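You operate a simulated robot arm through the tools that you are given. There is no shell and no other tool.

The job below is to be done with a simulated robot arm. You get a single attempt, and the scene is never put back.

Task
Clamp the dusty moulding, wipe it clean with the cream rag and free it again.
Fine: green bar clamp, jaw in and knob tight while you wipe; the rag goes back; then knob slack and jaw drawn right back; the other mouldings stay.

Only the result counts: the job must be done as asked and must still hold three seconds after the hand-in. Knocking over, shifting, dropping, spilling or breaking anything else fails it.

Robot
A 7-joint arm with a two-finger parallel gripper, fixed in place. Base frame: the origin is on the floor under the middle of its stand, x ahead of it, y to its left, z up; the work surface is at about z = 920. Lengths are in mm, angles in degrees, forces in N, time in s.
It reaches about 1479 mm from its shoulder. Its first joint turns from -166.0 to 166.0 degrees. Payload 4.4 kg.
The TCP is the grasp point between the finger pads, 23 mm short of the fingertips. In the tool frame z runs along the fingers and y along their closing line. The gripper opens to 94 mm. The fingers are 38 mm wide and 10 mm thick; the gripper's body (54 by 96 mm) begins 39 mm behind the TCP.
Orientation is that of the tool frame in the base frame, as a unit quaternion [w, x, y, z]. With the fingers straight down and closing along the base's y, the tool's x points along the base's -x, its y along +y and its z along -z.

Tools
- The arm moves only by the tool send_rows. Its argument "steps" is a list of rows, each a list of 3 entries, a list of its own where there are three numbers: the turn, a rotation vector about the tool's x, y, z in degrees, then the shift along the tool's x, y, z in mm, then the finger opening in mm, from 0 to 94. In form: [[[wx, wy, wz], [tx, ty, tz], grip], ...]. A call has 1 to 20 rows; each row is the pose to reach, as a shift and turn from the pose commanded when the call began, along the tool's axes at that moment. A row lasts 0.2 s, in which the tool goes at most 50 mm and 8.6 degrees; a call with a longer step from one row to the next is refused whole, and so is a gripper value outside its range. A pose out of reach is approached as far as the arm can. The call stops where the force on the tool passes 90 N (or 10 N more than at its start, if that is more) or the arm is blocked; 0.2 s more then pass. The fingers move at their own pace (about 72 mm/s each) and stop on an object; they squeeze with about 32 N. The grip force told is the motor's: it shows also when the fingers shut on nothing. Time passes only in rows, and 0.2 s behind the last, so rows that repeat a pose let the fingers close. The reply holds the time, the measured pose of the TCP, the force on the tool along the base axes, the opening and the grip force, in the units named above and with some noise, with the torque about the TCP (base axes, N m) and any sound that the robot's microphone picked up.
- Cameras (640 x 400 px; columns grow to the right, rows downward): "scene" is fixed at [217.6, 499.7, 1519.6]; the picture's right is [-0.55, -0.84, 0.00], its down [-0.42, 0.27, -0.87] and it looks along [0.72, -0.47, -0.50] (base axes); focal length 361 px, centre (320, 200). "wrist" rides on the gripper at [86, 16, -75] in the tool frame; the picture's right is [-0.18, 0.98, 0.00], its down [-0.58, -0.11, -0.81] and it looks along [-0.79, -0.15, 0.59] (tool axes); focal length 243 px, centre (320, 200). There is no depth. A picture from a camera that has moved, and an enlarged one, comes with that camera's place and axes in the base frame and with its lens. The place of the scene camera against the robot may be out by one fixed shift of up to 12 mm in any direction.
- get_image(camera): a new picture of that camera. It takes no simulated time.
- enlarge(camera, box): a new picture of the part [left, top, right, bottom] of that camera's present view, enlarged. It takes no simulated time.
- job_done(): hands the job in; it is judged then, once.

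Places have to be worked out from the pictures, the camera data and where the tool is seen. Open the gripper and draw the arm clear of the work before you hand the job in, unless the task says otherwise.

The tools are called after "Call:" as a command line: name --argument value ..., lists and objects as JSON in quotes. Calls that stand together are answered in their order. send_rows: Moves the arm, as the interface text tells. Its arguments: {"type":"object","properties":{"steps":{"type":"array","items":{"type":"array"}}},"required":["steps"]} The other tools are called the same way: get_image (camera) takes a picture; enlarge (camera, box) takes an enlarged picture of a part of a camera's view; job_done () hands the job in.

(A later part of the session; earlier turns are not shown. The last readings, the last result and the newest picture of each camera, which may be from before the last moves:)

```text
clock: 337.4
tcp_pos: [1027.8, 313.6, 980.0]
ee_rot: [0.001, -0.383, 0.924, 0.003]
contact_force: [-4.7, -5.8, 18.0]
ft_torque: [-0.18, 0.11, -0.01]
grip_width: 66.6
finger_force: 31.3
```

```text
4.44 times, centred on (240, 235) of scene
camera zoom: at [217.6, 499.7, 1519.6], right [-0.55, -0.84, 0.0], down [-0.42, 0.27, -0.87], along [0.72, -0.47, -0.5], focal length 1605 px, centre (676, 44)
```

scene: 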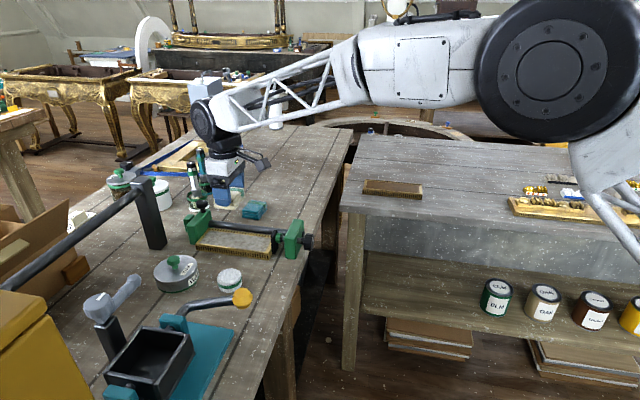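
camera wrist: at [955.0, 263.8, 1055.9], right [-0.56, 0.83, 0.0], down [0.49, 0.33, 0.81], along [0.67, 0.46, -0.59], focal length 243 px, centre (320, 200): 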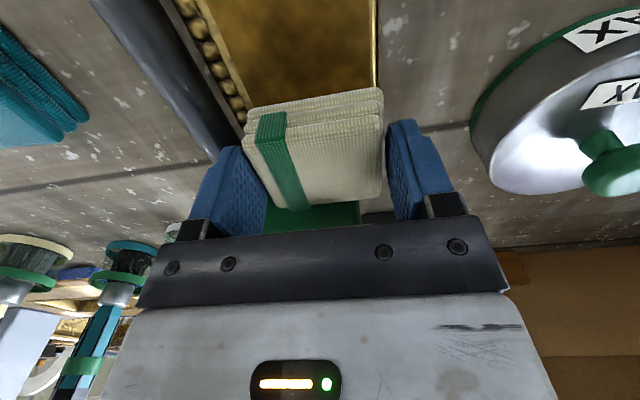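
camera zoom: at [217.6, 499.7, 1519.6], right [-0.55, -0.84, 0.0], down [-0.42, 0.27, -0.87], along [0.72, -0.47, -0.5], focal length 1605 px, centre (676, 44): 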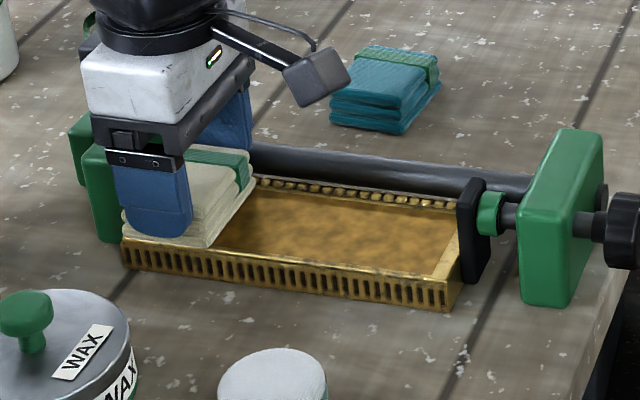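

Only the part under the rag remains. I'll nudge 2 mm closer to the jaw and rub side to side there, easing the pressure slightly.

Call:
send_rows --steps '[[[0, 0, 0], [-2, 2, -0.15], 40], [[0, 0, 0], [-2, 7, -0.15], 40], [[0, 0, 0], [-2, 12, -0.15], 40], [[0, 0, 0], [-2, 15, -0.15], 40], [[0, 0, 0], [-2, 10, -0.15], 40], [[0, 0, 0], [-2, 5, -0.15], 40], [[0, 0, 0], [-2, 0, -0.15], 40], [[0, 0, 0], [-2, 5, -0.15], 40], [[0, 0, 0], [-2, 10, -0.15], 40], [[0, 0, 0], [-2, 15, -0.15], 40], [[0, 0, 0], [-2, 10, -0.15], 40], [[0, 0, 0], [-2, 5, -0.15], 40], [[0, 0, 0], [-2, 0, -0.15], 40], [[0, 0, 0], [-2, 5, -0.15], 40], [[0, 0, 0], [-2, 10, -0.15], 40], [[0, 0, 0], [-2, 15, -0.15], 40], [[0, 0, 0], [-2, 10, -0.15], 40], [[0, 0, 0], [-2, 5, -0.15], 40], [[0, 0, 0], [-2, 0, -0.15], 40]]'

Call:
send_rows --steps '[[[0, 0, 0], [10, 0, -0.09], 40], [[0, 0, 0], [20, 0, -0.18], 40], [[0, 0, 0], [30, 0, -0.27], 40], [[0, 0, 0], [40, 0, -0.36], 40], [[0, 0, 0], [50, 0, -0.45], 40], [[0, 0, 0], [60, 0, -0.54], 40], [[0, 0, 0], [70, 0, -0.63], 40]]'

Call:
get_image --camera "wrist"

Call:
enlarge --camera "scene" --box '[170, 190, 310, 280]'

```text
clock: 341.4
tcp_pos: [1030.0, 314.7, 980.6]
ee_rot: [0.001, -0.383, 0.924, 0.002]
contact_force: [-26.9, -3.0, 13.1]
ft_torque: [0.05, 0.52, 0.19]
grip_width: 66.6
finger_force: 31.7
```

```text
clock: 343.0
tcp_pos: [980.6, 265.9, 980.0]
ee_rot: [0.0, -0.382, 0.924, 0.002]
contact_force: [1.5, 2.2, 5.1]
ft_torque: [0.03, -0.11, 0.02]
grip_width: 66.9
finger_force: 32.1
```

```text
taken
camera wrist: at [907.4, 215.9, 1055.7], right [-0.56, 0.83, 0.0], down [0.49, 0.33, 0.81], along [0.67, 0.46, -0.59], focal length 243 px, centre (320, 200)
```

wrist: 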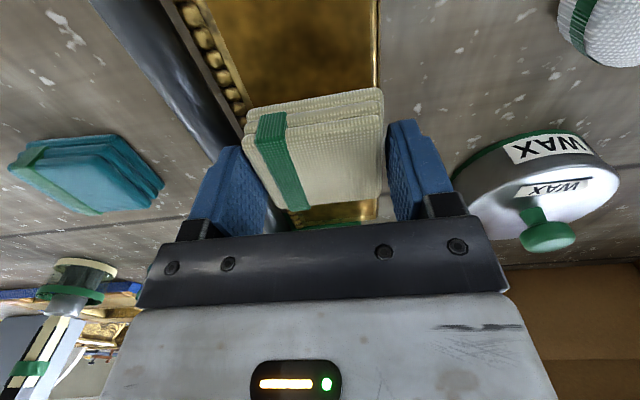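

```text
4.44 times, centred on (240, 235) of scene
camera zoom: at [217.6, 499.7, 1519.6], right [-0.55, -0.84, 0.0], down [-0.42, 0.27, -0.87], along [0.72, -0.47, -0.5], focal length 1605 px, centre (676, 44)
```

zoom: 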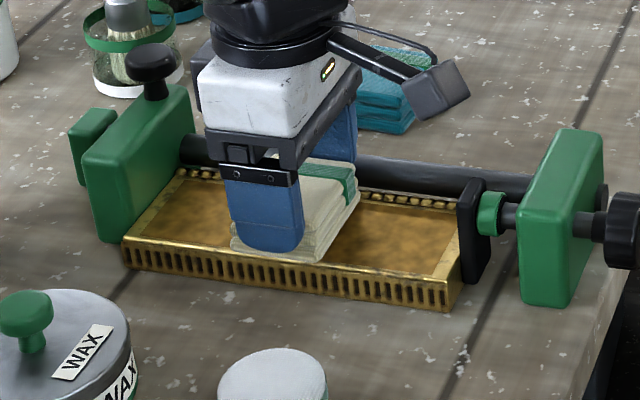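

The jaw end is clean as well. I'll lift the rag off and inspect the whole panel closely.

Call:
send_rows --steps '[[[0, 0, 0], [0, 0, -10], 40], [[0, 0, 0], [0, 0, -40], 40], [[0, 0, 0], [0, 0, -80], 40], [[0, 0, 0], [0, 0, -115], 40]]'

Call:
send_rows --steps '[[[0, 0, 0], [40, 0, 0], 40], [[0, 0, 0], [80, 0, 0], 40], [[0, 0, 0], [120, 0, 0], 40], [[0, 0, 0], [160, 0, 0], 40]]'

Call:
enlarge --camera "scene" --box '[190, 210, 290, 270]'

Call:
get_image --camera "wrist"

Call:
get_image --camera "scene"

```text
clock: 344.0
tcp_pos: [982.7, 262.8, 1094.9]
ee_rot: [0.0, -0.382, 0.924, 0.002]
contact_force: [-0.7, -0.8, -0.5]
ft_torque: [0.04, 0.02, 0.0]
grip_width: 66.8
finger_force: 31.8
```

```text
clock: 345.0
tcp_pos: [868.5, 150.2, 1093.4]
ee_rot: [0.001, -0.383, 0.924, 0.003]
contact_force: [0.5, -0.5, -0.5]
ft_torque: [0.01, 0.01, 0.01]
grip_width: 66.4
finger_force: 31.8
```

```text
6.40 times, centred on (240, 240) of scene
camera zoom: at [217.6, 499.7, 1519.6], right [-0.55, -0.84, 0.0], down [-0.42, 0.27, -0.87], along [0.72, -0.47, -0.5], focal length 2311 px, centre (832, -56)
```

zoom: 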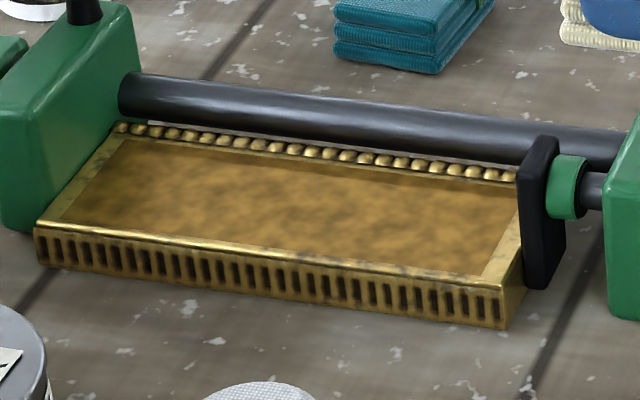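

```text
taken
camera wrist: at [796.2, 100.6, 1169.1], right [-0.56, 0.83, 0.0], down [0.49, 0.33, 0.81], along [0.67, 0.46, -0.59], focal length 243 px, centre (320, 200)
```

wrist: 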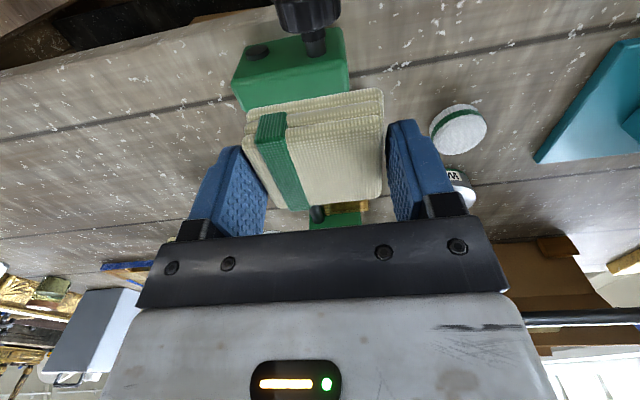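

```text
taken
```

scene: 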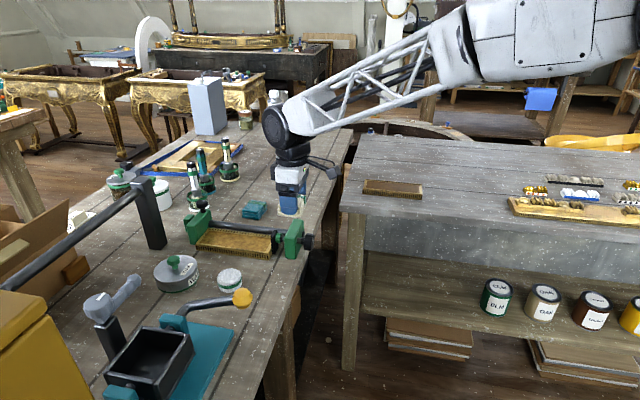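

The panel is completely clean and the collar is still green. Now I'll carry the rag back over its original spot (TCP 1041.3, 75.8, yaw 47°), staying at this height.

Call:
send_rows --steps '[[[0, 0, -0.4], [-14, -35, 0], 40], [[0, 0, -0.8], [-28, -70, 0], 40], [[0, 0, -1.2], [-42, -105, 0], 40], [[0, 0, -1.6], [-56, -140, 0], 40], [[0, 0, -2], [-69.8, -174.9, 0], 40], [[0, 0, -2], [-69.8, -174.9, 0], 40]]'

Call:
get_image --camera "wrist"

```text
clock: 346.4
tcp_pos: [1039.2, 78.7, 1094.8]
ee_rot: [0.001, -0.398, 0.917, 0.002]
contact_force: [0.2, 0.8, -0.3]
ft_torque: [0.0, 0.01, -0.01]
grip_width: 66.7
finger_force: 31.6
```

```text
taken
camera wrist: at [968.1, 25.6, 1170.7], right [-0.59, 0.81, 0.0], down [0.48, 0.35, 0.81], along [0.65, 0.48, -0.59], focal length 243 px, centre (320, 200)
```

wrist: 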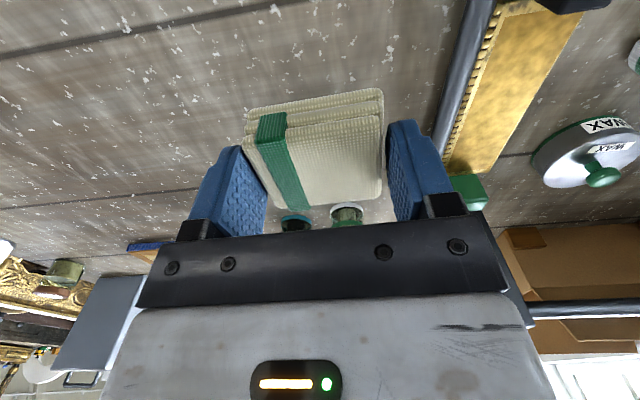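

I'm within 3 mm of the original spot; I'll correct that and descend to just above the bench.

Call:
send_rows --steps '[[[0, 0, -0.2], [-0.6, -2.85, 35], 40], [[0, 0, -0.2], [-0.6, -2.85, 70], 40], [[0, 0, -0.2], [-0.6, -2.85, 105], 40], [[0, 0, -0.2], [-0.6, -2.85, 125], 40], [[0, 0, -0.2], [-0.6, -2.85, 133], 40], [[0, 0, -0.2], [-0.6, -2.85, 133], 40]]'

Call:
get_image --camera "wrist"

Call:
enlarge --camera "scene" --box '[220, 150, 340, 250]'

```text
clock: 347.8
tcp_pos: [1041.4, 75.9, 960.9]
ee_rot: [0.0, -0.4, 0.917, 0.002]
contact_force: [-0.6, -0.6, -0.9]
ft_torque: [0.01, 0.04, 0.0]
grip_width: 66.7
finger_force: 31.8
```

```text
taken
camera wrist: at [969.9, 24.0, 1037.1], right [-0.6, 0.8, 0.0], down [0.48, 0.35, 0.81], along [0.65, 0.48, -0.59], focal length 243 px, centre (320, 200)
```

wrist: 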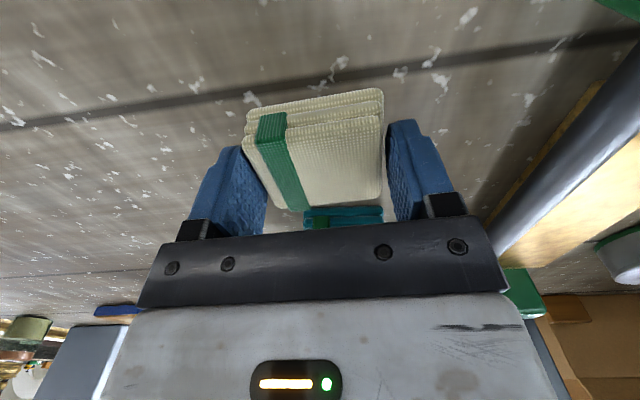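

```text
4.00 times, centred on (280, 200) of scene
camera zoom: at [217.6, 499.7, 1519.6], right [-0.55, -0.84, 0.0], down [-0.42, 0.27, -0.87], along [0.72, -0.47, -0.5], focal length 1444 px, centre (480, 200)
```

zoom: 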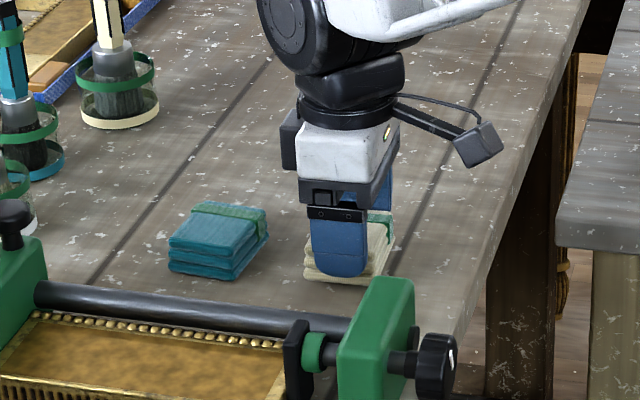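

Position matches the pick pose to about 1 mm. I'll lower in 1 mm steps until the rag touches the bench.

Call:
send_rows --steps '[[[0, 0, 0], [-0.7, 0, 1], 40], [[0, 0, 0], [-0.7, 0, 2], 40], [[0, 0, 0], [-0.7, 0, 3], 40]]'

Call:
send_rows --steps '[[[0, 0, 0], [0, 0, 0.6], 40], [[0, 0, 0], [0, 0, 1.2], 40]]'

Call:
send_rows --steps '[[[0, 0, 0], [0, 0, 0.5], 40], [[0, 0, 0], [0, 0, 0.9], 40]]'

```text
clock: 348.6
tcp_pos: [1042.8, 77.3, 958.3]
ee_rot: [0.001, -0.4, 0.917, 0.003]
contact_force: [-0.7, -0.1, -1.1]
ft_torque: [-0.01, 0.03, -0.02]
grip_width: 66.4
finger_force: 31.4
```

```text
clock: 349.2
tcp_pos: [1043.5, 77.5, 958.6]
ee_rot: [0.0, -0.4, 0.917, 0.003]
contact_force: [-0.4, 0.2, -0.2]
ft_torque: [-0.01, -0.01, 0.01]
grip_width: 66.8
finger_force: 31.8
```

```text
clock: 349.8
tcp_pos: [1042.8, 76.0, 956.9]
ee_rot: [0.001, -0.4, 0.917, 0.002]
contact_force: [0.6, -0.4, -0.9]
ft_torque: [0.03, 0.01, -0.01]
grip_width: 66.6
finger_force: 31.7
```

No contact yet; I'll keep lowering in small steps.

Call:
send_rows --steps '[[[0, 0, 0], [0, 0, 0.5], 40], [[0, 0, 0], [0, 0, 0.9], 40]]'

Call:
send_rows --steps '[[[0, 0, 0], [0, 0, 0.5], 40], [[0, 0, 0], [0, 0, 0.9], 40]]'

Call:
get_image --camera "wrist"

```text
clock: 350.4
tcp_pos: [1041.3, 76.5, 955.7]
ee_rot: [0.002, -0.399, 0.917, 0.003]
contact_force: [0.7, -0.3, 3.4]
ft_torque: [-0.06, -0.1, 0.0]
grip_width: 66.5
finger_force: 31.7
```

```text
clock: 351.0
tcp_pos: [1042.1, 76.9, 956.0]
ee_rot: [0.001, -0.4, 0.916, 0.002]
contact_force: [-4.6, -2.2, 12.2]
ft_torque: [-0.13, 0.11, -0.03]
grip_width: 66.8
finger_force: 32.5
```

```text
taken
camera wrist: at [971.2, 24.4, 1031.6], right [-0.6, 0.8, 0.0], down [0.47, 0.35, 0.81], along [0.65, 0.48, -0.59], focal length 243 px, centre (320, 200)
```

wrist: 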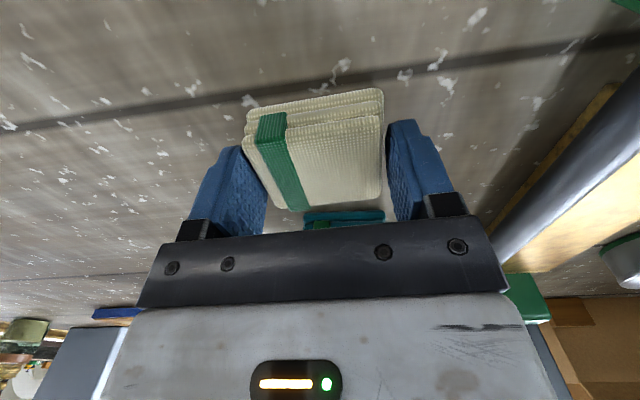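

The rag is on the bench at its original place (camera pose within 1 mm of the pick). I'll open fully, then rise straight up.

Call:
send_rows --steps '[[[0, 0, 0], [0, 0, -0.5], 74], [[0, 0, 0], [0, 0, -0.5], 88], [[0, 0, 0], [0, 0, -0.5], 94], [[0, 0, 0], [0, 0, -15], 94], [[0, 0, 0], [0, 0, -50], 94], [[0, 0, 0], [0, 0, -95], 94], [[0, 0, 0], [0, 0, -140], 94]]'

Call:
get_image --camera "wrist"

Call:
enlarge --camera "scene" --box '[180, 160, 340, 280]'

Call:
enlarge --camera "scene" --box '[260, 205, 330, 265]'

```text
clock: 352.6
tcp_pos: [1042.2, 76.3, 1095.1]
ee_rot: [0.0, -0.4, 0.917, 0.003]
contact_force: [0.8, -0.2, -0.6]
ft_torque: [-0.05, -0.04, -0.01]
grip_width: 94.1
finger_force: 0.1
```

```text
taken
camera wrist: at [970.8, 24.5, 1170.8], right [-0.6, 0.8, 0.0], down [0.48, 0.35, 0.81], along [0.65, 0.48, -0.59], focal length 243 px, centre (320, 200)
```

wrist: 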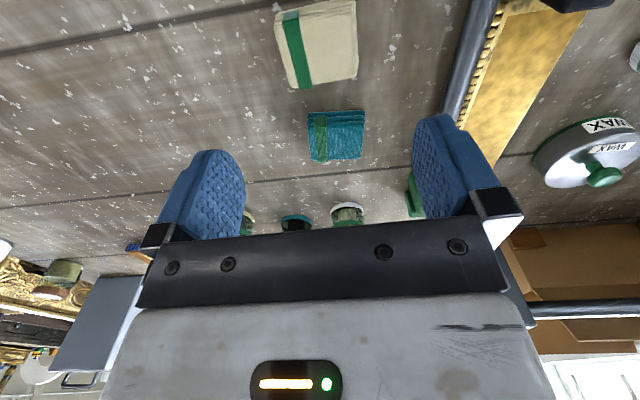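

```text
3.33 times, centred on (260, 220) of scene
camera zoom: at [217.6, 499.7, 1519.6], right [-0.55, -0.84, 0.0], down [-0.42, 0.27, -0.87], along [0.72, -0.47, -0.5], focal length 1204 px, centre (520, 133)
```

zoom: 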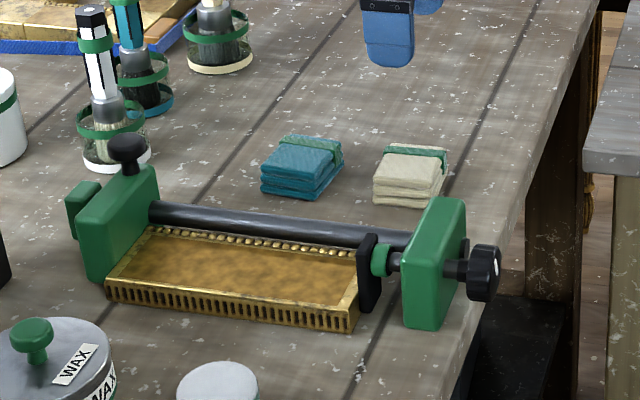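

```text
6.67 times, centred on (295, 235) of scene
camera zoom: at [217.6, 499.7, 1519.6], right [-0.55, -0.84, 0.0], down [-0.42, 0.27, -0.87], along [0.72, -0.47, -0.5], focal length 2408 px, centre (487, -33)
```

zoom: 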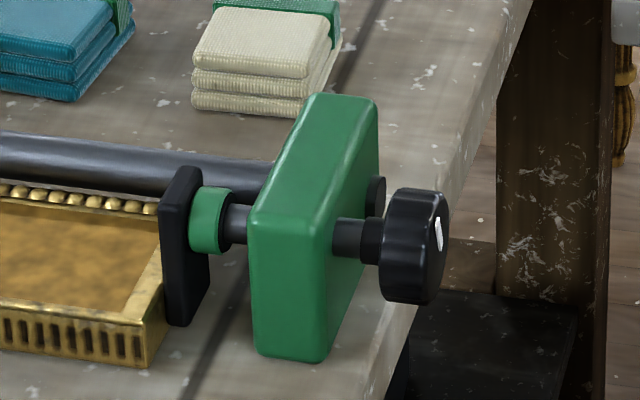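

The rag is back within about 1 mm of where it was, and the moulding is clean with the clamp still green. Now to free it: I'll move back behind the knob at a safe height and tilt the hand horizontal.

Call:
send_rows --steps '[[[0, 0, 0.3], [27, 25, -15], 94], [[0, 0, 0.6], [55, 51, -30], 94], [[0, 0, 0.9], [83, 77, -45], 94], [[0, 0, 1.2], [111, 103, -60], 94], [[0, 0, 1.5], [139, 129, -75], 94], [[0, 0, 1.8], [167, 155, -85], 94], [[0, 0, 2], [193.9, 179.8, -85], 94]]'

Call:
send_rows --steps '[[[0, -8.2, 0], [0, 0, 0], 80], [[0, -16.4, 0], [0, 0, 0], 70], [[0, -24.6, 0], [0, 0, 0], 60], [[0, -32.8, 0], [0, 0, 0], 60], [[0, -41, 0], [0, 0, 0], 60], [[0, -49.2, 0], [0, 0, 0], 60], [[0, -57.4, 0], [0, 0, 0], 60], [[0, -65.6, 0], [0, 0, 0], 60], [[0, -73.8, 0], [0, 0, 0], 60], [[0, -82, 0], [0, 0, 0], 60], [[0, -90, 0], [0, 0, 0], 60]]'

Call:
send_rows --steps '[[[0, 0, 8.5], [0, 0, 0], 60], [[0, 0, 17], [0, 0, 0], 60], [[0, 0, 25.5], [0, 0, 0], 60], [[0, 0, 34], [0, 0, 0], 60], [[0, 0, 42.5], [0, 0, 0], 60], [[0, 0, 51], [0, 0, 0], 60], [[0, 0, 59.5], [0, 0, 0], 60], [[0, 0, 68], [0, 0, 0], 60], [[0, 0, 76.5], [0, 0, 0], 60], [[0, 0, 85], [0, 0, 0], 60], [[0, 0, 93.5], [0, 0, 0], 60], [[0, 0, 102], [0, 0, 0], 60], [[0, 0, 110.5], [0, 0, 0], 60], [[0, 0, 119], [0, 0, 0], 60], [[0, 0, 127.5], [0, 0, 0], 60], [[0, 0, 136], [0, 0, 0], 60], [[0, 0, 144.5], [0, 0, 0], 60], [[0, 0, 153], [0, 0, 0], 60], [[0, 0, 161.5], [0, 0, 0], 60], [[0, 0, 170], [0, 0, 0], 60]]'

Call:
get_image --camera "wrist"

Call:
get_image --camera "scene"

```text
clock: 354.2
tcp_pos: [780.6, 54.1, 1179.2]
ee_rot: [0.0, -0.384, 0.923, 0.002]
contact_force: [-0.2, -0.4, -0.7]
ft_torque: [0.02, 0.01, 0.03]
grip_width: 94.0
finger_force: 0.1
```

```text
clock: 356.6
tcp_pos: [779.9, 55.4, 1180.2]
ee_rot: [0.655, -0.27, 0.651, 0.273]
contact_force: [-0.3, 0.8, -0.1]
ft_torque: [0.01, 0.0, 0.01]
grip_width: 60.2
finger_force: 0.0
```

```text
clock: 360.8
tcp_pos: [778.0, 55.7, 1178.7]
ee_rot: [-0.216, 0.626, 0.326, 0.674]
contact_force: [0.4, 0.9, -0.3]
ft_torque: [0.0, -0.03, -0.01]
grip_width: 59.9
finger_force: 0.1
```

```text
taken
camera wrist: at [726.2, 2.4, 1268.6], right [0.71, -0.7, -0.02], down [-0.57, -0.56, -0.59], along [0.41, 0.43, -0.8], focal length 243 px, centre (320, 200)
```

wrist: 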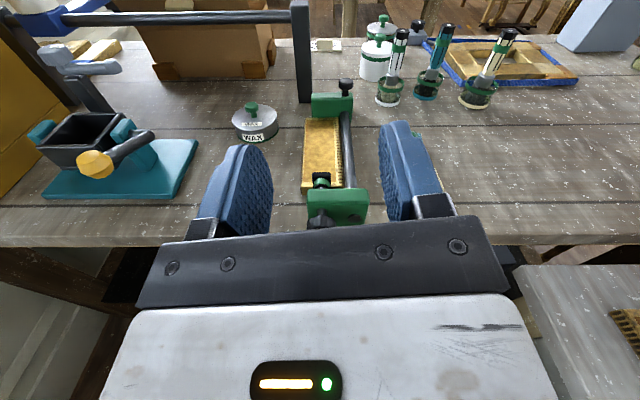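

```text
taken
```

scene: 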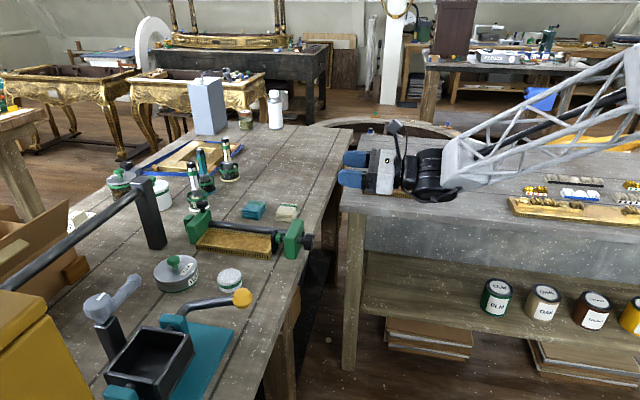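

Everything is in place and the view is clear. I'll roll on to about 215° while lowering behind the knob, so I can unwind it about 190° in one grip.

Call:
send_rows --steps '[[[0, 0, 7.5], [-34, -6, 0], 60], [[0, 0, 15], [-69, -12, 0], 60], [[0, 0, 22.5], [-103, -19, 0], 60], [[0, 0, 30], [-138, -25, 0], 60], [[0, 0, 37.5], [-172, -31, 0], 60], [[0, 0, 45], [-206.5, -37.5, 0], 60], [[0, 0, 45], [-206.5, -37.5, 0], 60]]'

Call:
get_image --camera "wrist"

Call:
enlarge --camera "wrist" --box '[270, 40, 390, 130]'

```text
clock: 362.4
tcp_pos: [776.5, 54.8, 967.2]
ee_rot: [-0.457, 0.703, 0.061, 0.541]
contact_force: [-0.2, -0.3, -0.7]
ft_torque: [-0.03, -0.01, 0.0]
grip_width: 59.9
finger_force: 0.0
```

```text
taken
camera wrist: at [768.9, -41.1, 1029.1], right [0.5, -0.49, -0.72], down [-0.87, -0.27, -0.41], along [0.01, 0.83, -0.56], focal length 243 px, centre (320, 200)
```

wrist: 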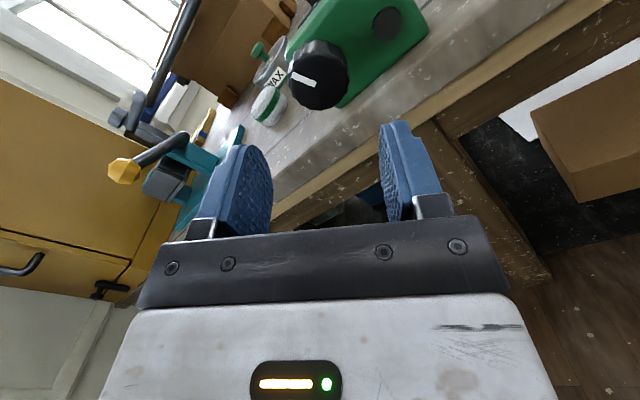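

```text
4.44 times, centred on (330, 85) of wrist
camera zoom: at [768.9, -41.1, 1029.1], right [0.5, -0.49, -0.72], down [-0.87, -0.27, -0.41], along [0.01, 0.83, -0.56], focal length 1078 px, centre (276, 711)
```

zoom: 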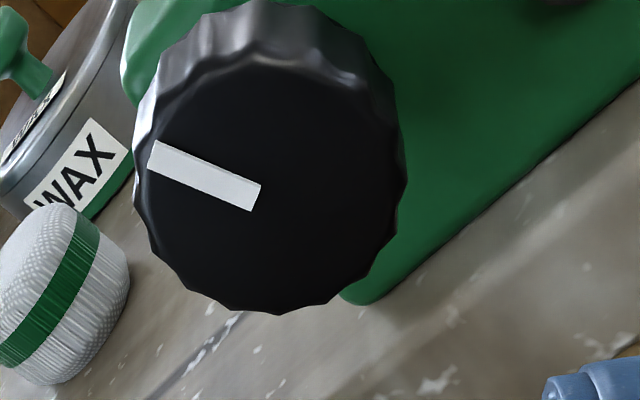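

The knob reads about 161°. I'll advance, grip it and unwind counter-clockwise with matching outward follow.

Call:
send_rows --steps '[[[0, 0, 0], [1.8, -1.6, 30], 60], [[0, 0, 0], [1.8, -1.6, 60], 60], [[0, 0, 0], [1.8, -1.6, 86], 60], [[0, 0, 0], [1.8, -1.6, 86], 60], [[0, 0, 0], [1.8, -1.6, 86], 46], [[0, 0, 0], [1.8, -1.6, 86], 30], [[0, 0, 0], [1.8, -1.6, 86], 30]]'

Call:
send_rows --steps '[[[0, 0, -8], [0, 0, -0.3], 30], [[0, 0, -16], [0, 0, -0.6], 30], [[0, 0, -24], [0, 0, -0.8], 30], [[0, 0, -32], [0, 0, -1.1], 30], [[0, 0, -40], [0, 0, -1.4], 30], [[0, 0, -48], [0, 0, -1.7], 30], [[0, 0, -56], [0, 0, -2.0], 30], [[0, 0, -64], [0, 0, -2.2], 30], [[0, 0, -72], [0, 0, -2.5], 30], [[0, 0, -80], [0, 0, -2.8], 30]]'

Call:
enlarge --camera "scene" --box '[170, 180, 340, 280]'

Call:
get_image --camera "wrist"

```text
clock: 364.0
tcp_pos: [841.1, 116.3, 969.9]
ee_rot: [-0.457, 0.703, 0.061, 0.541]
contact_force: [30.7, -7.7, -16.8]
ft_torque: [-0.24, 0.05, -0.47]
grip_width: 41.5
finger_force: 44.6
```

```text
clock: 366.2
tcp_pos: [836.2, 117.7, 970.5]
ee_rot: [-0.002, 0.498, 0.501, 0.707]
contact_force: [-22.7, 33.3, -26.6]
ft_torque: [0.21, -0.04, 0.25]
grip_width: 41.1
finger_force: 44.9
```

```text
3.76 times, centred on (255, 230) of scene
camera zoom: at [217.6, 499.7, 1519.6], right [-0.55, -0.84, 0.0], down [-0.42, 0.27, -0.87], along [0.72, -0.47, -0.5], focal length 1360 px, centre (565, 87)
```

zoom: 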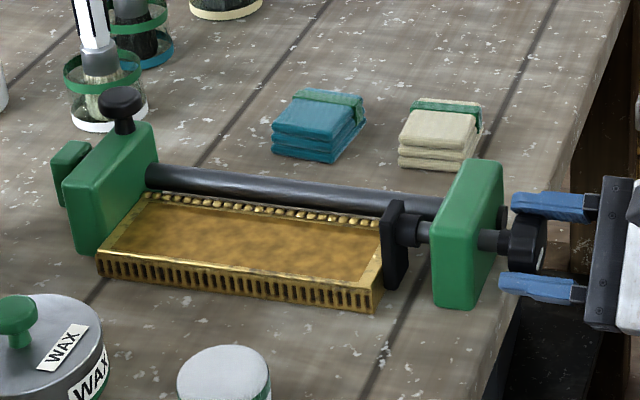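

```text
taken
camera wrist: at [747.7, 100.2, 1044.4], right [0.59, -0.58, 0.56], down [-0.33, -0.81, -0.49], along [0.74, 0.1, -0.67], focal length 243 px, centre (320, 200)
```

wrist: 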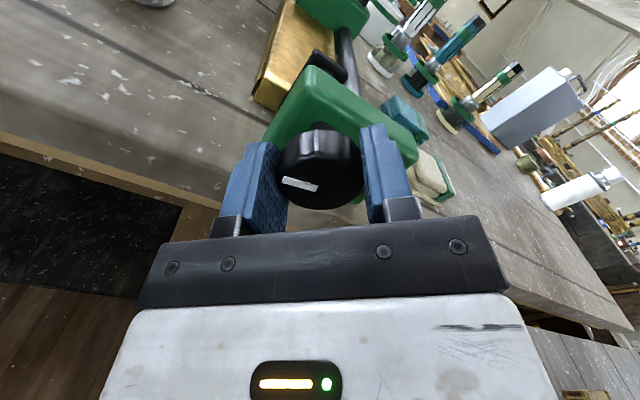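

The collar has gone dark and the knob is at about 81°. I'll relieve the side load and keep unwinding to the slack stop.

Call:
send_rows --steps '[[[0, 0, 0], [0.3, -1.2, 0], 30], [[0, 0, -8], [0.3, -1.8, -0.3], 30], [[0, 0, -16], [0.3, -1.8, -0.6], 30], [[0, 0, -24], [0.3, -1.8, -0.8], 30], [[0, 0, -32], [0.3, -1.8, -1.1], 30], [[0, 0, -40], [0.3, -1.8, -1.4], 30], [[0, 0, -48], [0.3, -1.8, -1.7], 30], [[0, 0, -56], [0.3, -1.8, -2.0], 30], [[0, 0, -64], [0.3, -1.8, -2.2], 30], [[0, 0, -72], [0.3, -1.8, -2.5], 30], [[0, 0, -80], [0.3, -1.8, -2.8], 30]]'

Call:
send_rows --steps '[[[0, 0, -8], [0, 0, -0.3], 30], [[0, 0, -16], [0, 0, -0.5], 30], [[0, 0, -24], [0, 0, -0.6], 30], [[0, 0, -30], [0, 0, -0.6], 30]]'

Call:
get_image --camera "wrist"

Call:
enlarge --camera "scene" --box '[170, 180, 340, 280]'

```text
clock: 368.6
tcp_pos: [833.0, 113.9, 970.0]
ee_rot: [0.454, 0.062, 0.703, 0.543]
contact_force: [4.9, -4.4, -41.9]
ft_torque: [-0.02, 0.58, -0.05]
grip_width: 47.2
finger_force: 19.6
```

```text
clock: 369.6
tcp_pos: [833.7, 113.3, 971.8]
ee_rot: [0.58, -0.123, 0.695, 0.408]
contact_force: [16.2, -19.8, -26.6]
ft_torque: [-0.08, 0.27, -0.3]
grip_width: 45.1
finger_force: 17.2
```

```text
taken
camera wrist: at [745.2, 98.4, 901.5], right [-0.58, 0.57, 0.58], down [-0.33, -0.82, 0.48], along [0.75, 0.09, 0.66], focal length 243 px, centre (320, 200)
```

wrist: 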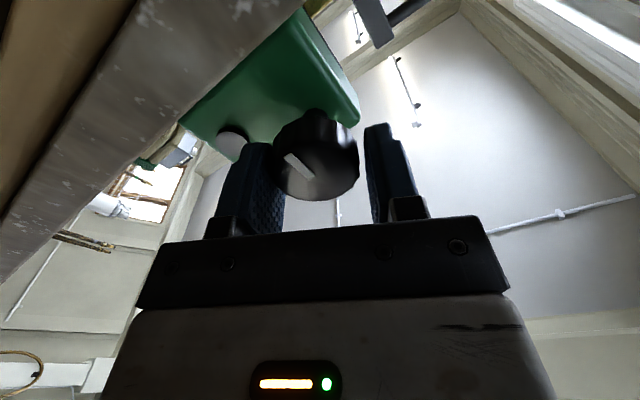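

```text
3.76 times, centred on (255, 230) of scene
camera zoom: at [217.6, 499.7, 1519.6], right [-0.55, -0.84, 0.0], down [-0.42, 0.27, -0.87], along [0.72, -0.47, -0.5], focal length 1360 px, centre (565, 87)
```

zoom: 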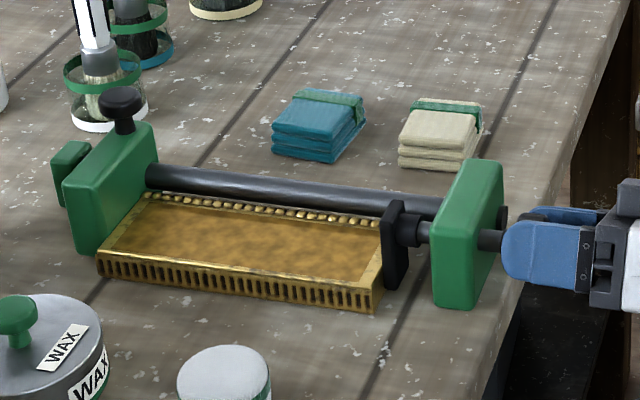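

The mark now sits at about −24°, the slack stop, and the fingers have just ridden over the lobes there. I'll open, back straight out and check the knob and collar.

Call:
send_rows --steps '[[[0, 0, 0], [0, 0, 0], 56], [[0, 0, 0], [0, 0, 0], 64], [[0, 0, 0], [0, 0, -10], 64], [[0, 0, 0], [0, 0, -45], 64], [[0, 0, 0], [0, 0, -82], 64]]'

Call:
get_image --camera "wrist"

Call:
enlarge --camera "scene" --box '[260, 205, 330, 265]'

```text
clock: 370.8
tcp_pos: [773.6, 58.3, 970.7]
ee_rot: [0.579, -0.123, 0.695, 0.408]
contact_force: [0.6, -0.3, -0.1]
ft_torque: [0.02, 0.0, -0.01]
grip_width: 64.1
finger_force: 0.0
```

```text
taken
camera wrist: at [685.0, 41.5, 900.8], right [-0.58, 0.57, 0.58], down [-0.32, -0.82, 0.48], along [0.75, 0.09, 0.66], focal length 243 px, centre (320, 200)
```

wrist: 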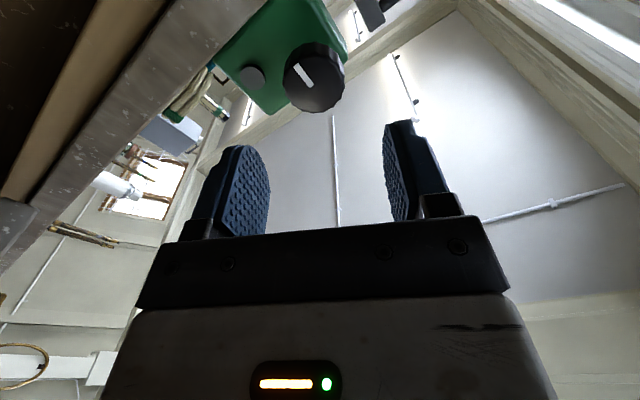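

```text
6.67 times, centred on (295, 235) of scene
camera zoom: at [217.6, 499.7, 1519.6], right [-0.55, -0.84, 0.0], down [-0.42, 0.27, -0.87], along [0.72, -0.47, -0.5], focal length 2408 px, centre (487, -33)
```

zoom: 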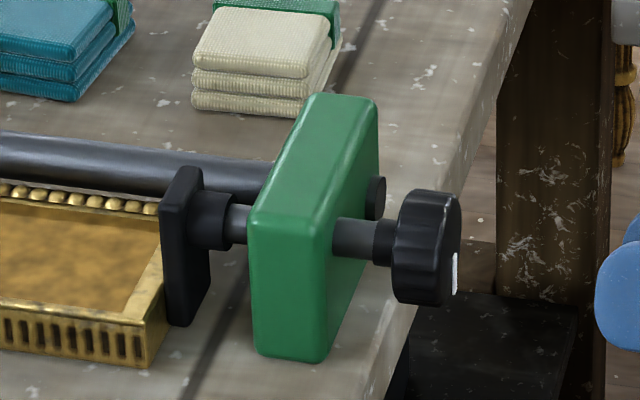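

The knob and pad look exactly as at the very start: slack. Now I'll go to the jaw handle: rise, roll to 90°, and tilt fingers-down.

Call:
send_rows --steps '[[[0, 0, 8.1], [-24, 11, 0], 64], [[0, 0, 16.2], [-48, 22, 0], 64], [[0, 0, 24.3], [-71, 33, 0], 64], [[0, 0, 32.5], [-95, 44, 0], 64], [[0, 0, 40.6], [-119, 55, 0], 64], [[0, 0, 48.7], [-143, 66, 0], 64], [[0, 0, 56.8], [-166, 78, 0], 64], [[0, 0, 65], [-190, 89, 0], 64]]'

Call:
send_rows --steps '[[[7.5, 0, 0], [-4, 0, 34], 66], [[15, 0, 0], [-8, 0, 68], 66], [[22.5, 0, 0], [-12, 0, 102], 66], [[30, 0, 0], [-16, 0, 136], 66], [[37.5, 0, 0], [-21, 0, 170], 66], [[45, 0, 0], [-25, 0, 204], 66], [[52.5, 0, 0], [-29, 0, 238], 66], [[60, 0, 0], [-33, 0, 272], 66], [[67.5, 0, 0], [-37, 0, 306], 66], [[75, 0, 0], [-41, 0, 340], 66], [[82.5, 0, 0], [-46, 0, 374], 66], [[90, 0, 0], [-49, 0, 405], 66], [[90, 0, 0], [-49, 0, 405], 66]]'

Call:
get_image --camera "wrist"

```text
clock: 372.6
tcp_pos: [775.1, 55.4, 1179.1]
ee_rot: [0.268, 0.271, 0.652, 0.656]
contact_force: [-0.2, 0.4, -0.3]
ft_torque: [-0.02, 0.0, 0.04]
grip_width: 63.8
finger_force: 0.0
```

```text
clock: 375.4
tcp_pos: [1096.5, 308.7, 1181.5]
ee_rot: [-0.001, 0.383, 0.924, 0.002]
contact_force: [-0.3, 1.0, -1.1]
ft_torque: [0.0, -0.03, -0.01]
grip_width: 66.1
finger_force: 0.1
```

```text
taken
camera wrist: at [1046.0, 381.8, 1258.3], right [0.82, 0.57, 0.0], down [0.34, -0.49, 0.8], along [0.46, -0.66, -0.59], focal length 243 px, centre (320, 200)
```

wrist: 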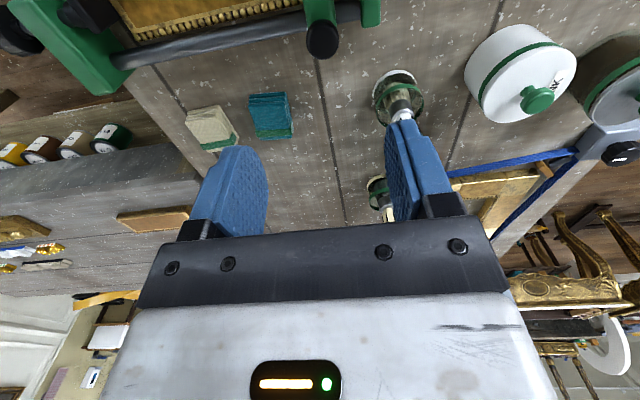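

The handle is nearly beneath the tool (jaw at e≈995). I'll descend in two stages with a small correction.

Call:
send_rows --steps '[[[0, 0, 0], [-1.5, 1, 42], 66], [[0, 0, 0], [-3, 1.8, 84], 66], [[0, 0, 0], [-3, 1.8, 120], 66], [[0, 0, 0], [-3, 1.8, 127], 66]]'

Call:
get_image --camera "wrist"

```text
clock: 376.4
tcp_pos: [1099.3, 309.0, 1054.3]
ee_rot: [-0.001, 0.381, 0.924, 0.002]
contact_force: [-0.8, -0.3, 0.0]
ft_torque: [0.01, -0.02, -0.01]
grip_width: 66.2
finger_force: 0.2
```

```text
taken
camera wrist: at [1048.1, 382.0, 1131.4], right [0.82, 0.57, 0.0], down [0.34, -0.49, 0.8], along [0.46, -0.66, -0.59], focal length 243 px, centre (320, 200)
```

wrist: 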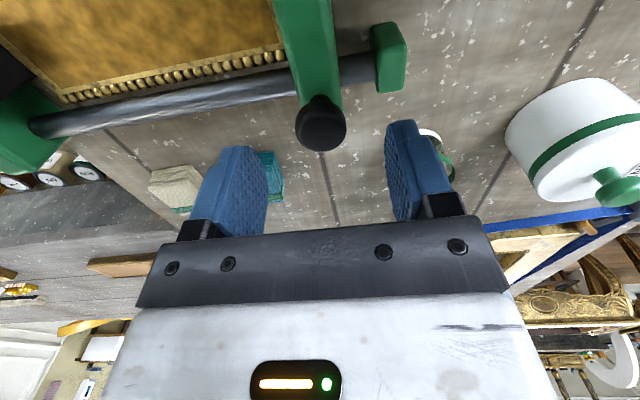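

Aligned. I'll descend, grip the handle and draw the jaw outward.

Call:
send_rows --steps '[[[0, 0, 0], [0, 0.5, 15], 66], [[0, 0, 0], [0, 0.5, 30], 66], [[0, 0, 0], [0, 0.5, 38.5], 66], [[0, 0, 0], [0, 0.5, 38.5], 50], [[0, 0, 0], [0, 0.5, 38.5], 36], [[0, 0, 0], [0, 0.5, 38.5], 20], [[0, 0, 0], [0, 0.5, 38.5], 20], [[0, 0, 0], [0, 0.5, 38.5], 20]]'

Call:
send_rows --steps '[[[0, 0, 0], [0, 2, 0], 20], [[0, 0, 0], [0, 4, 0], 20], [[0, 0, 0], [0, 6, 0], 20], [[0, 0, 0], [0, 8, 0], 20], [[0, 0, 0], [0, 10, 0], 20], [[0, 0, 0], [0, 12, 0], 20], [[0, 0, 0], [0, 14, 0], 20]]'

Call:
get_image --camera "wrist"

Call:
enlarge --camera "scene" --box '[170, 180, 340, 280]'

```text
clock: 378.2
tcp_pos: [1100.9, 308.4, 1015.1]
ee_rot: [-0.001, 0.382, 0.924, 0.002]
contact_force: [0.4, -0.3, -0.9]
ft_torque: [0.03, 0.0, -0.01]
grip_width: 28.8
finger_force: 44.7
```

```text
clock: 379.8
tcp_pos: [1108.8, 318.9, 1015.5]
ee_rot: [-0.002, 0.382, 0.924, 0.001]
contact_force: [15.4, -14.7, -13.1]
ft_torque: [-0.13, -0.1, 0.0]
grip_width: 29.0
finger_force: 44.9
```

```text
taken
camera wrist: at [1059.4, 391.2, 1091.6], right [0.82, 0.57, 0.0], down [0.34, -0.49, 0.8], along [0.46, -0.66, -0.59], focal length 243 px, centre (320, 200)
```

wrist: 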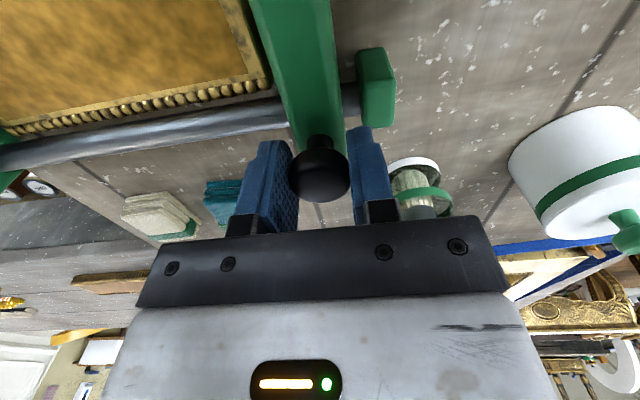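

```text
3.76 times, centred on (255, 230) of scene
camera zoom: at [217.6, 499.7, 1519.6], right [-0.55, -0.84, 0.0], down [-0.42, 0.27, -0.87], along [0.72, -0.47, -0.5], focal length 1360 px, centre (565, 87)
```

zoom: 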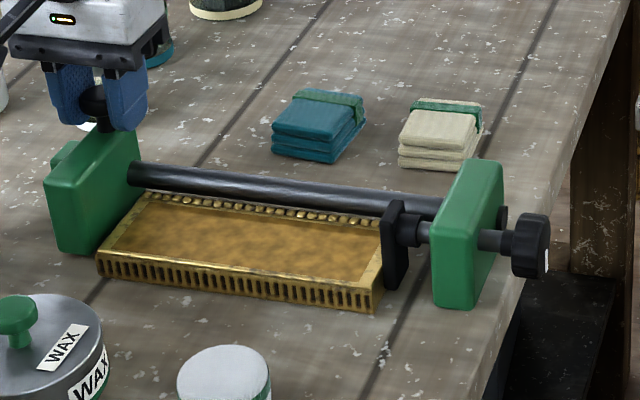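

The jaw slides back freely (e≈1009.7). I'll draw it on in small steps until I feel its firm rear stop.

Call:
send_rows --steps '[[[0, 0, 0], [-0.5, 1, -0.3], 20], [[0, 0, 0], [-1, 2, -0.5], 20]]'

Call:
send_rows --steps '[[[0, 0, 0], [0, 0.7, 0], 20], [[0, 0, 0], [0, 1.4, 0], 20]]'

Call:
send_rows --steps '[[[0, 0, 0], [0, 0.7, 0], 20], [[0, 0, 0], [0, 1.4, 0], 20]]'

Call:
get_image --camera "wrist"

```text
clock: 380.4
tcp_pos: [1110.4, 319.7, 1015.2]
ee_rot: [-0.003, 0.38, 0.925, 0.0]
contact_force: [-17.0, -15.0, -19.2]
ft_torque: [-0.22, 0.0, -0.01]
grip_width: 28.7
finger_force: 45.2
```

```text
clock: 381.0
tcp_pos: [1110.0, 319.8, 1015.5]
ee_rot: [-0.003, 0.381, 0.924, 0.001]
contact_force: [-54.9, -27.7, -20.3]
ft_torque: [0.11, 0.53, -0.19]
grip_width: 29.2
finger_force: 45.0
```

```text
clock: 381.5
tcp_pos: [1111.5, 319.7, 1015.9]
ee_rot: [-0.003, 0.382, 0.924, 0.0]
contact_force: [-40.1, -15.4, 8.0]
ft_torque: [-0.29, 0.42, -0.06]
grip_width: 28.9
finger_force: 44.9
stopped in row 2: the force on the tool passed its limit at 93 N (the readings are from after the stop); the commanded pose is now the measured one
```

```text
taken
camera wrist: at [1061.0, 392.5, 1091.8], right [0.82, 0.57, 0.0], down [0.34, -0.49, 0.8], along [0.45, -0.66, -0.6], focal length 243 px, centre (320, 200)
```

wrist: 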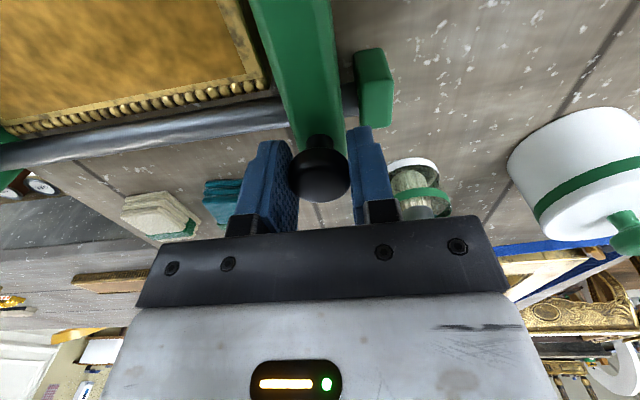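

That is the firm rear stop, right where the jaw started (e≈1011). I'll relax the pull to near zero, release the handle and rise clear.

Call:
send_rows --steps '[[[0, 0, 0], [0, -0.6, 0], 20], [[0, 0, 0], [0, -1.1, 0], 20], [[0, 0, 0], [0, -1.1, 0], 20]]'

Call:
send_rows --steps '[[[0, 0, 0], [0, 0, 0], 34], [[0, 0, 0], [0, 0, 0], 50], [[0, 0, 0], [0, 0, 0], 66], [[0, 0, 0], [0, 0, -25], 66], [[0, 0, 0], [0, 0, -70], 66], [[0, 0, 0], [0, 0, -115], 66], [[0, 0, 0], [0, 0, -160], 80]]'

Call:
get_image --camera "wrist"

Call:
enlarge --camera "scene" --box '[170, 180, 340, 280]'

```text
clock: 382.3
tcp_pos: [1110.4, 318.0, 1015.6]
ee_rot: [-0.002, 0.382, 0.924, 0.001]
contact_force: [-25.7, -14.1, 3.9]
ft_torque: [-0.08, 0.19, -0.03]
grip_width: 28.9
finger_force: 45.2
```

```text
clock: 383.9
tcp_pos: [1113.0, 317.4, 1172.2]
ee_rot: [-0.003, 0.382, 0.924, 0.001]
contact_force: [0.9, 1.0, -0.9]
ft_torque: [0.0, 0.01, 0.03]
grip_width: 80.1
finger_force: 0.1
```

```text
taken
camera wrist: at [1062.8, 391.7, 1249.7], right [0.82, 0.57, 0.0], down [0.34, -0.49, 0.8], along [0.45, -0.66, -0.6], focal length 243 px, centre (320, 200)
```

wrist: 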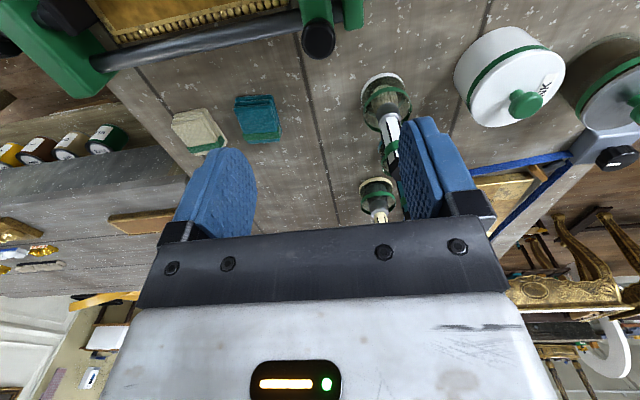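

```text
3.76 times, centred on (255, 230) of scene
camera zoom: at [217.6, 499.7, 1519.6], right [-0.55, -0.84, 0.0], down [-0.42, 0.27, -0.87], along [0.72, -0.47, -0.5], focal length 1360 px, centre (565, 87)
```

zoom: 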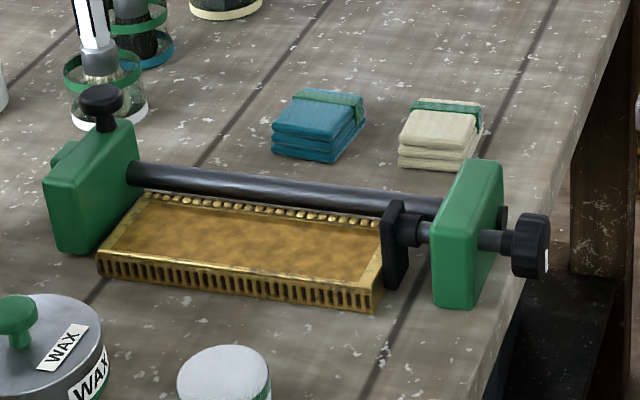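

The jaw is fully back, the knob slack, the moulding clean and loose, and the rag in place. I'll draw the arm clear of the work, back toward the robot and up.

Call:
send_rows --steps '[[[0, 0, 0], [6, -40, -12], 94], [[0, 0, 0], [12, -80, -24], 94], [[0, 0, 0], [18, -120, -36], 94], [[0, 0, 0], [24, -160, -48], 94], [[0, 0, 0], [30, -200, -60], 94], [[0, 0, 0], [36, -240, -72], 94], [[0, 0, 0], [42, -280, -84], 94], [[0, 0, 0], [50, -320, -90], 94], [[0, 0, 0], [60, -360, -90], 94]]'

Call:
get_image --camera "scene"

Call:
enlarge --camera "scene" --box '[160, 180, 340, 300]'

Call:
enlarge --camera "scene" --box '[260, 205, 330, 265]'

Call:
enlarge --camera "scene" --box '[60, 110, 360, 300]'

```text
clock: 385.9
tcp_pos: [816.1, 102.6, 1266.9]
ee_rot: [-0.002, 0.381, 0.925, 0.001]
contact_force: [0.1, -0.3, -0.8]
ft_torque: [0.0, 0.02, -0.01]
grip_width: 94.3
finger_force: 0.0
```

```text
taken
```

scene: 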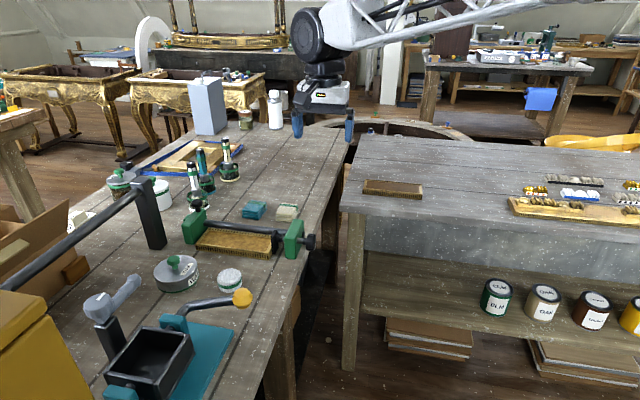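

```text
3.33 times, centred on (250, 240) of scene
camera zoom: at [217.6, 499.7, 1519.6], right [-0.55, -0.84, 0.0], down [-0.42, 0.27, -0.87], along [0.72, -0.47, -0.5], focal length 1204 px, centre (553, 67)
```

zoom: 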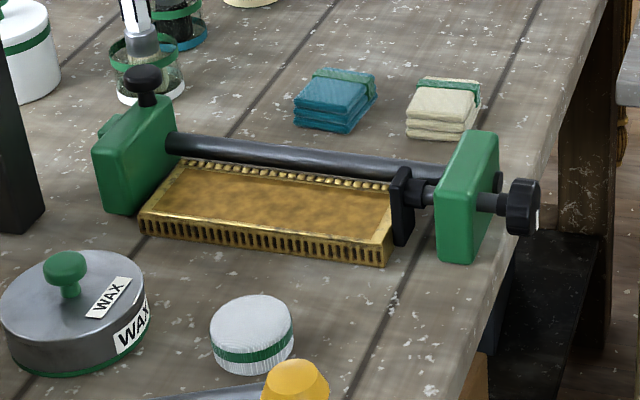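

```text
6.67 times, centred on (295, 235) of scene
camera zoom: at [217.6, 499.7, 1519.6], right [-0.55, -0.84, 0.0], down [-0.42, 0.27, -0.87], along [0.72, -0.47, -0.5], focal length 2408 px, centre (487, -33)
```

zoom: 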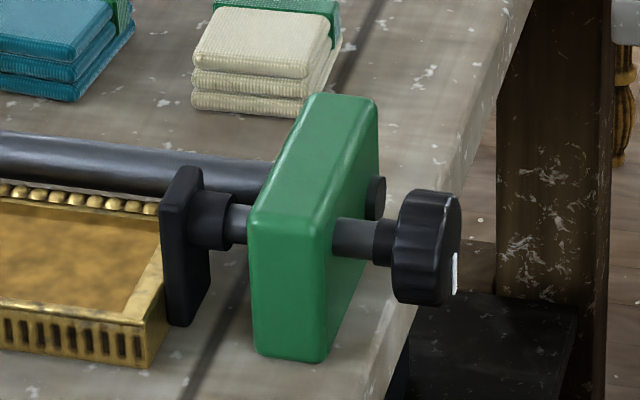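

```text
2.11 times, centred on (210, 205) of scene
camera zoom: at [217.6, 499.7, 1519.6], right [-0.55, -0.84, 0.0], down [-0.42, 0.27, -0.87], along [0.72, -0.47, -0.5], focal length 760 px, centre (552, 190)
```

zoom: 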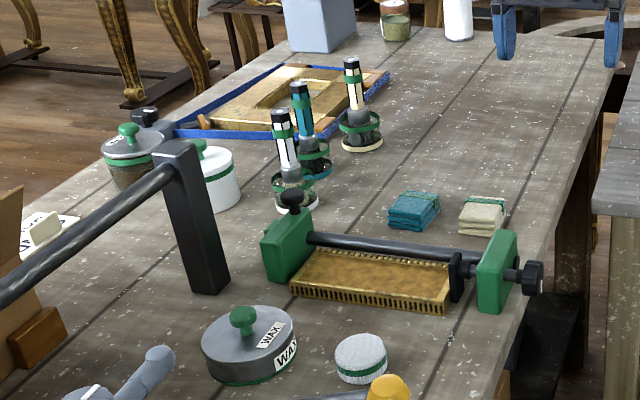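

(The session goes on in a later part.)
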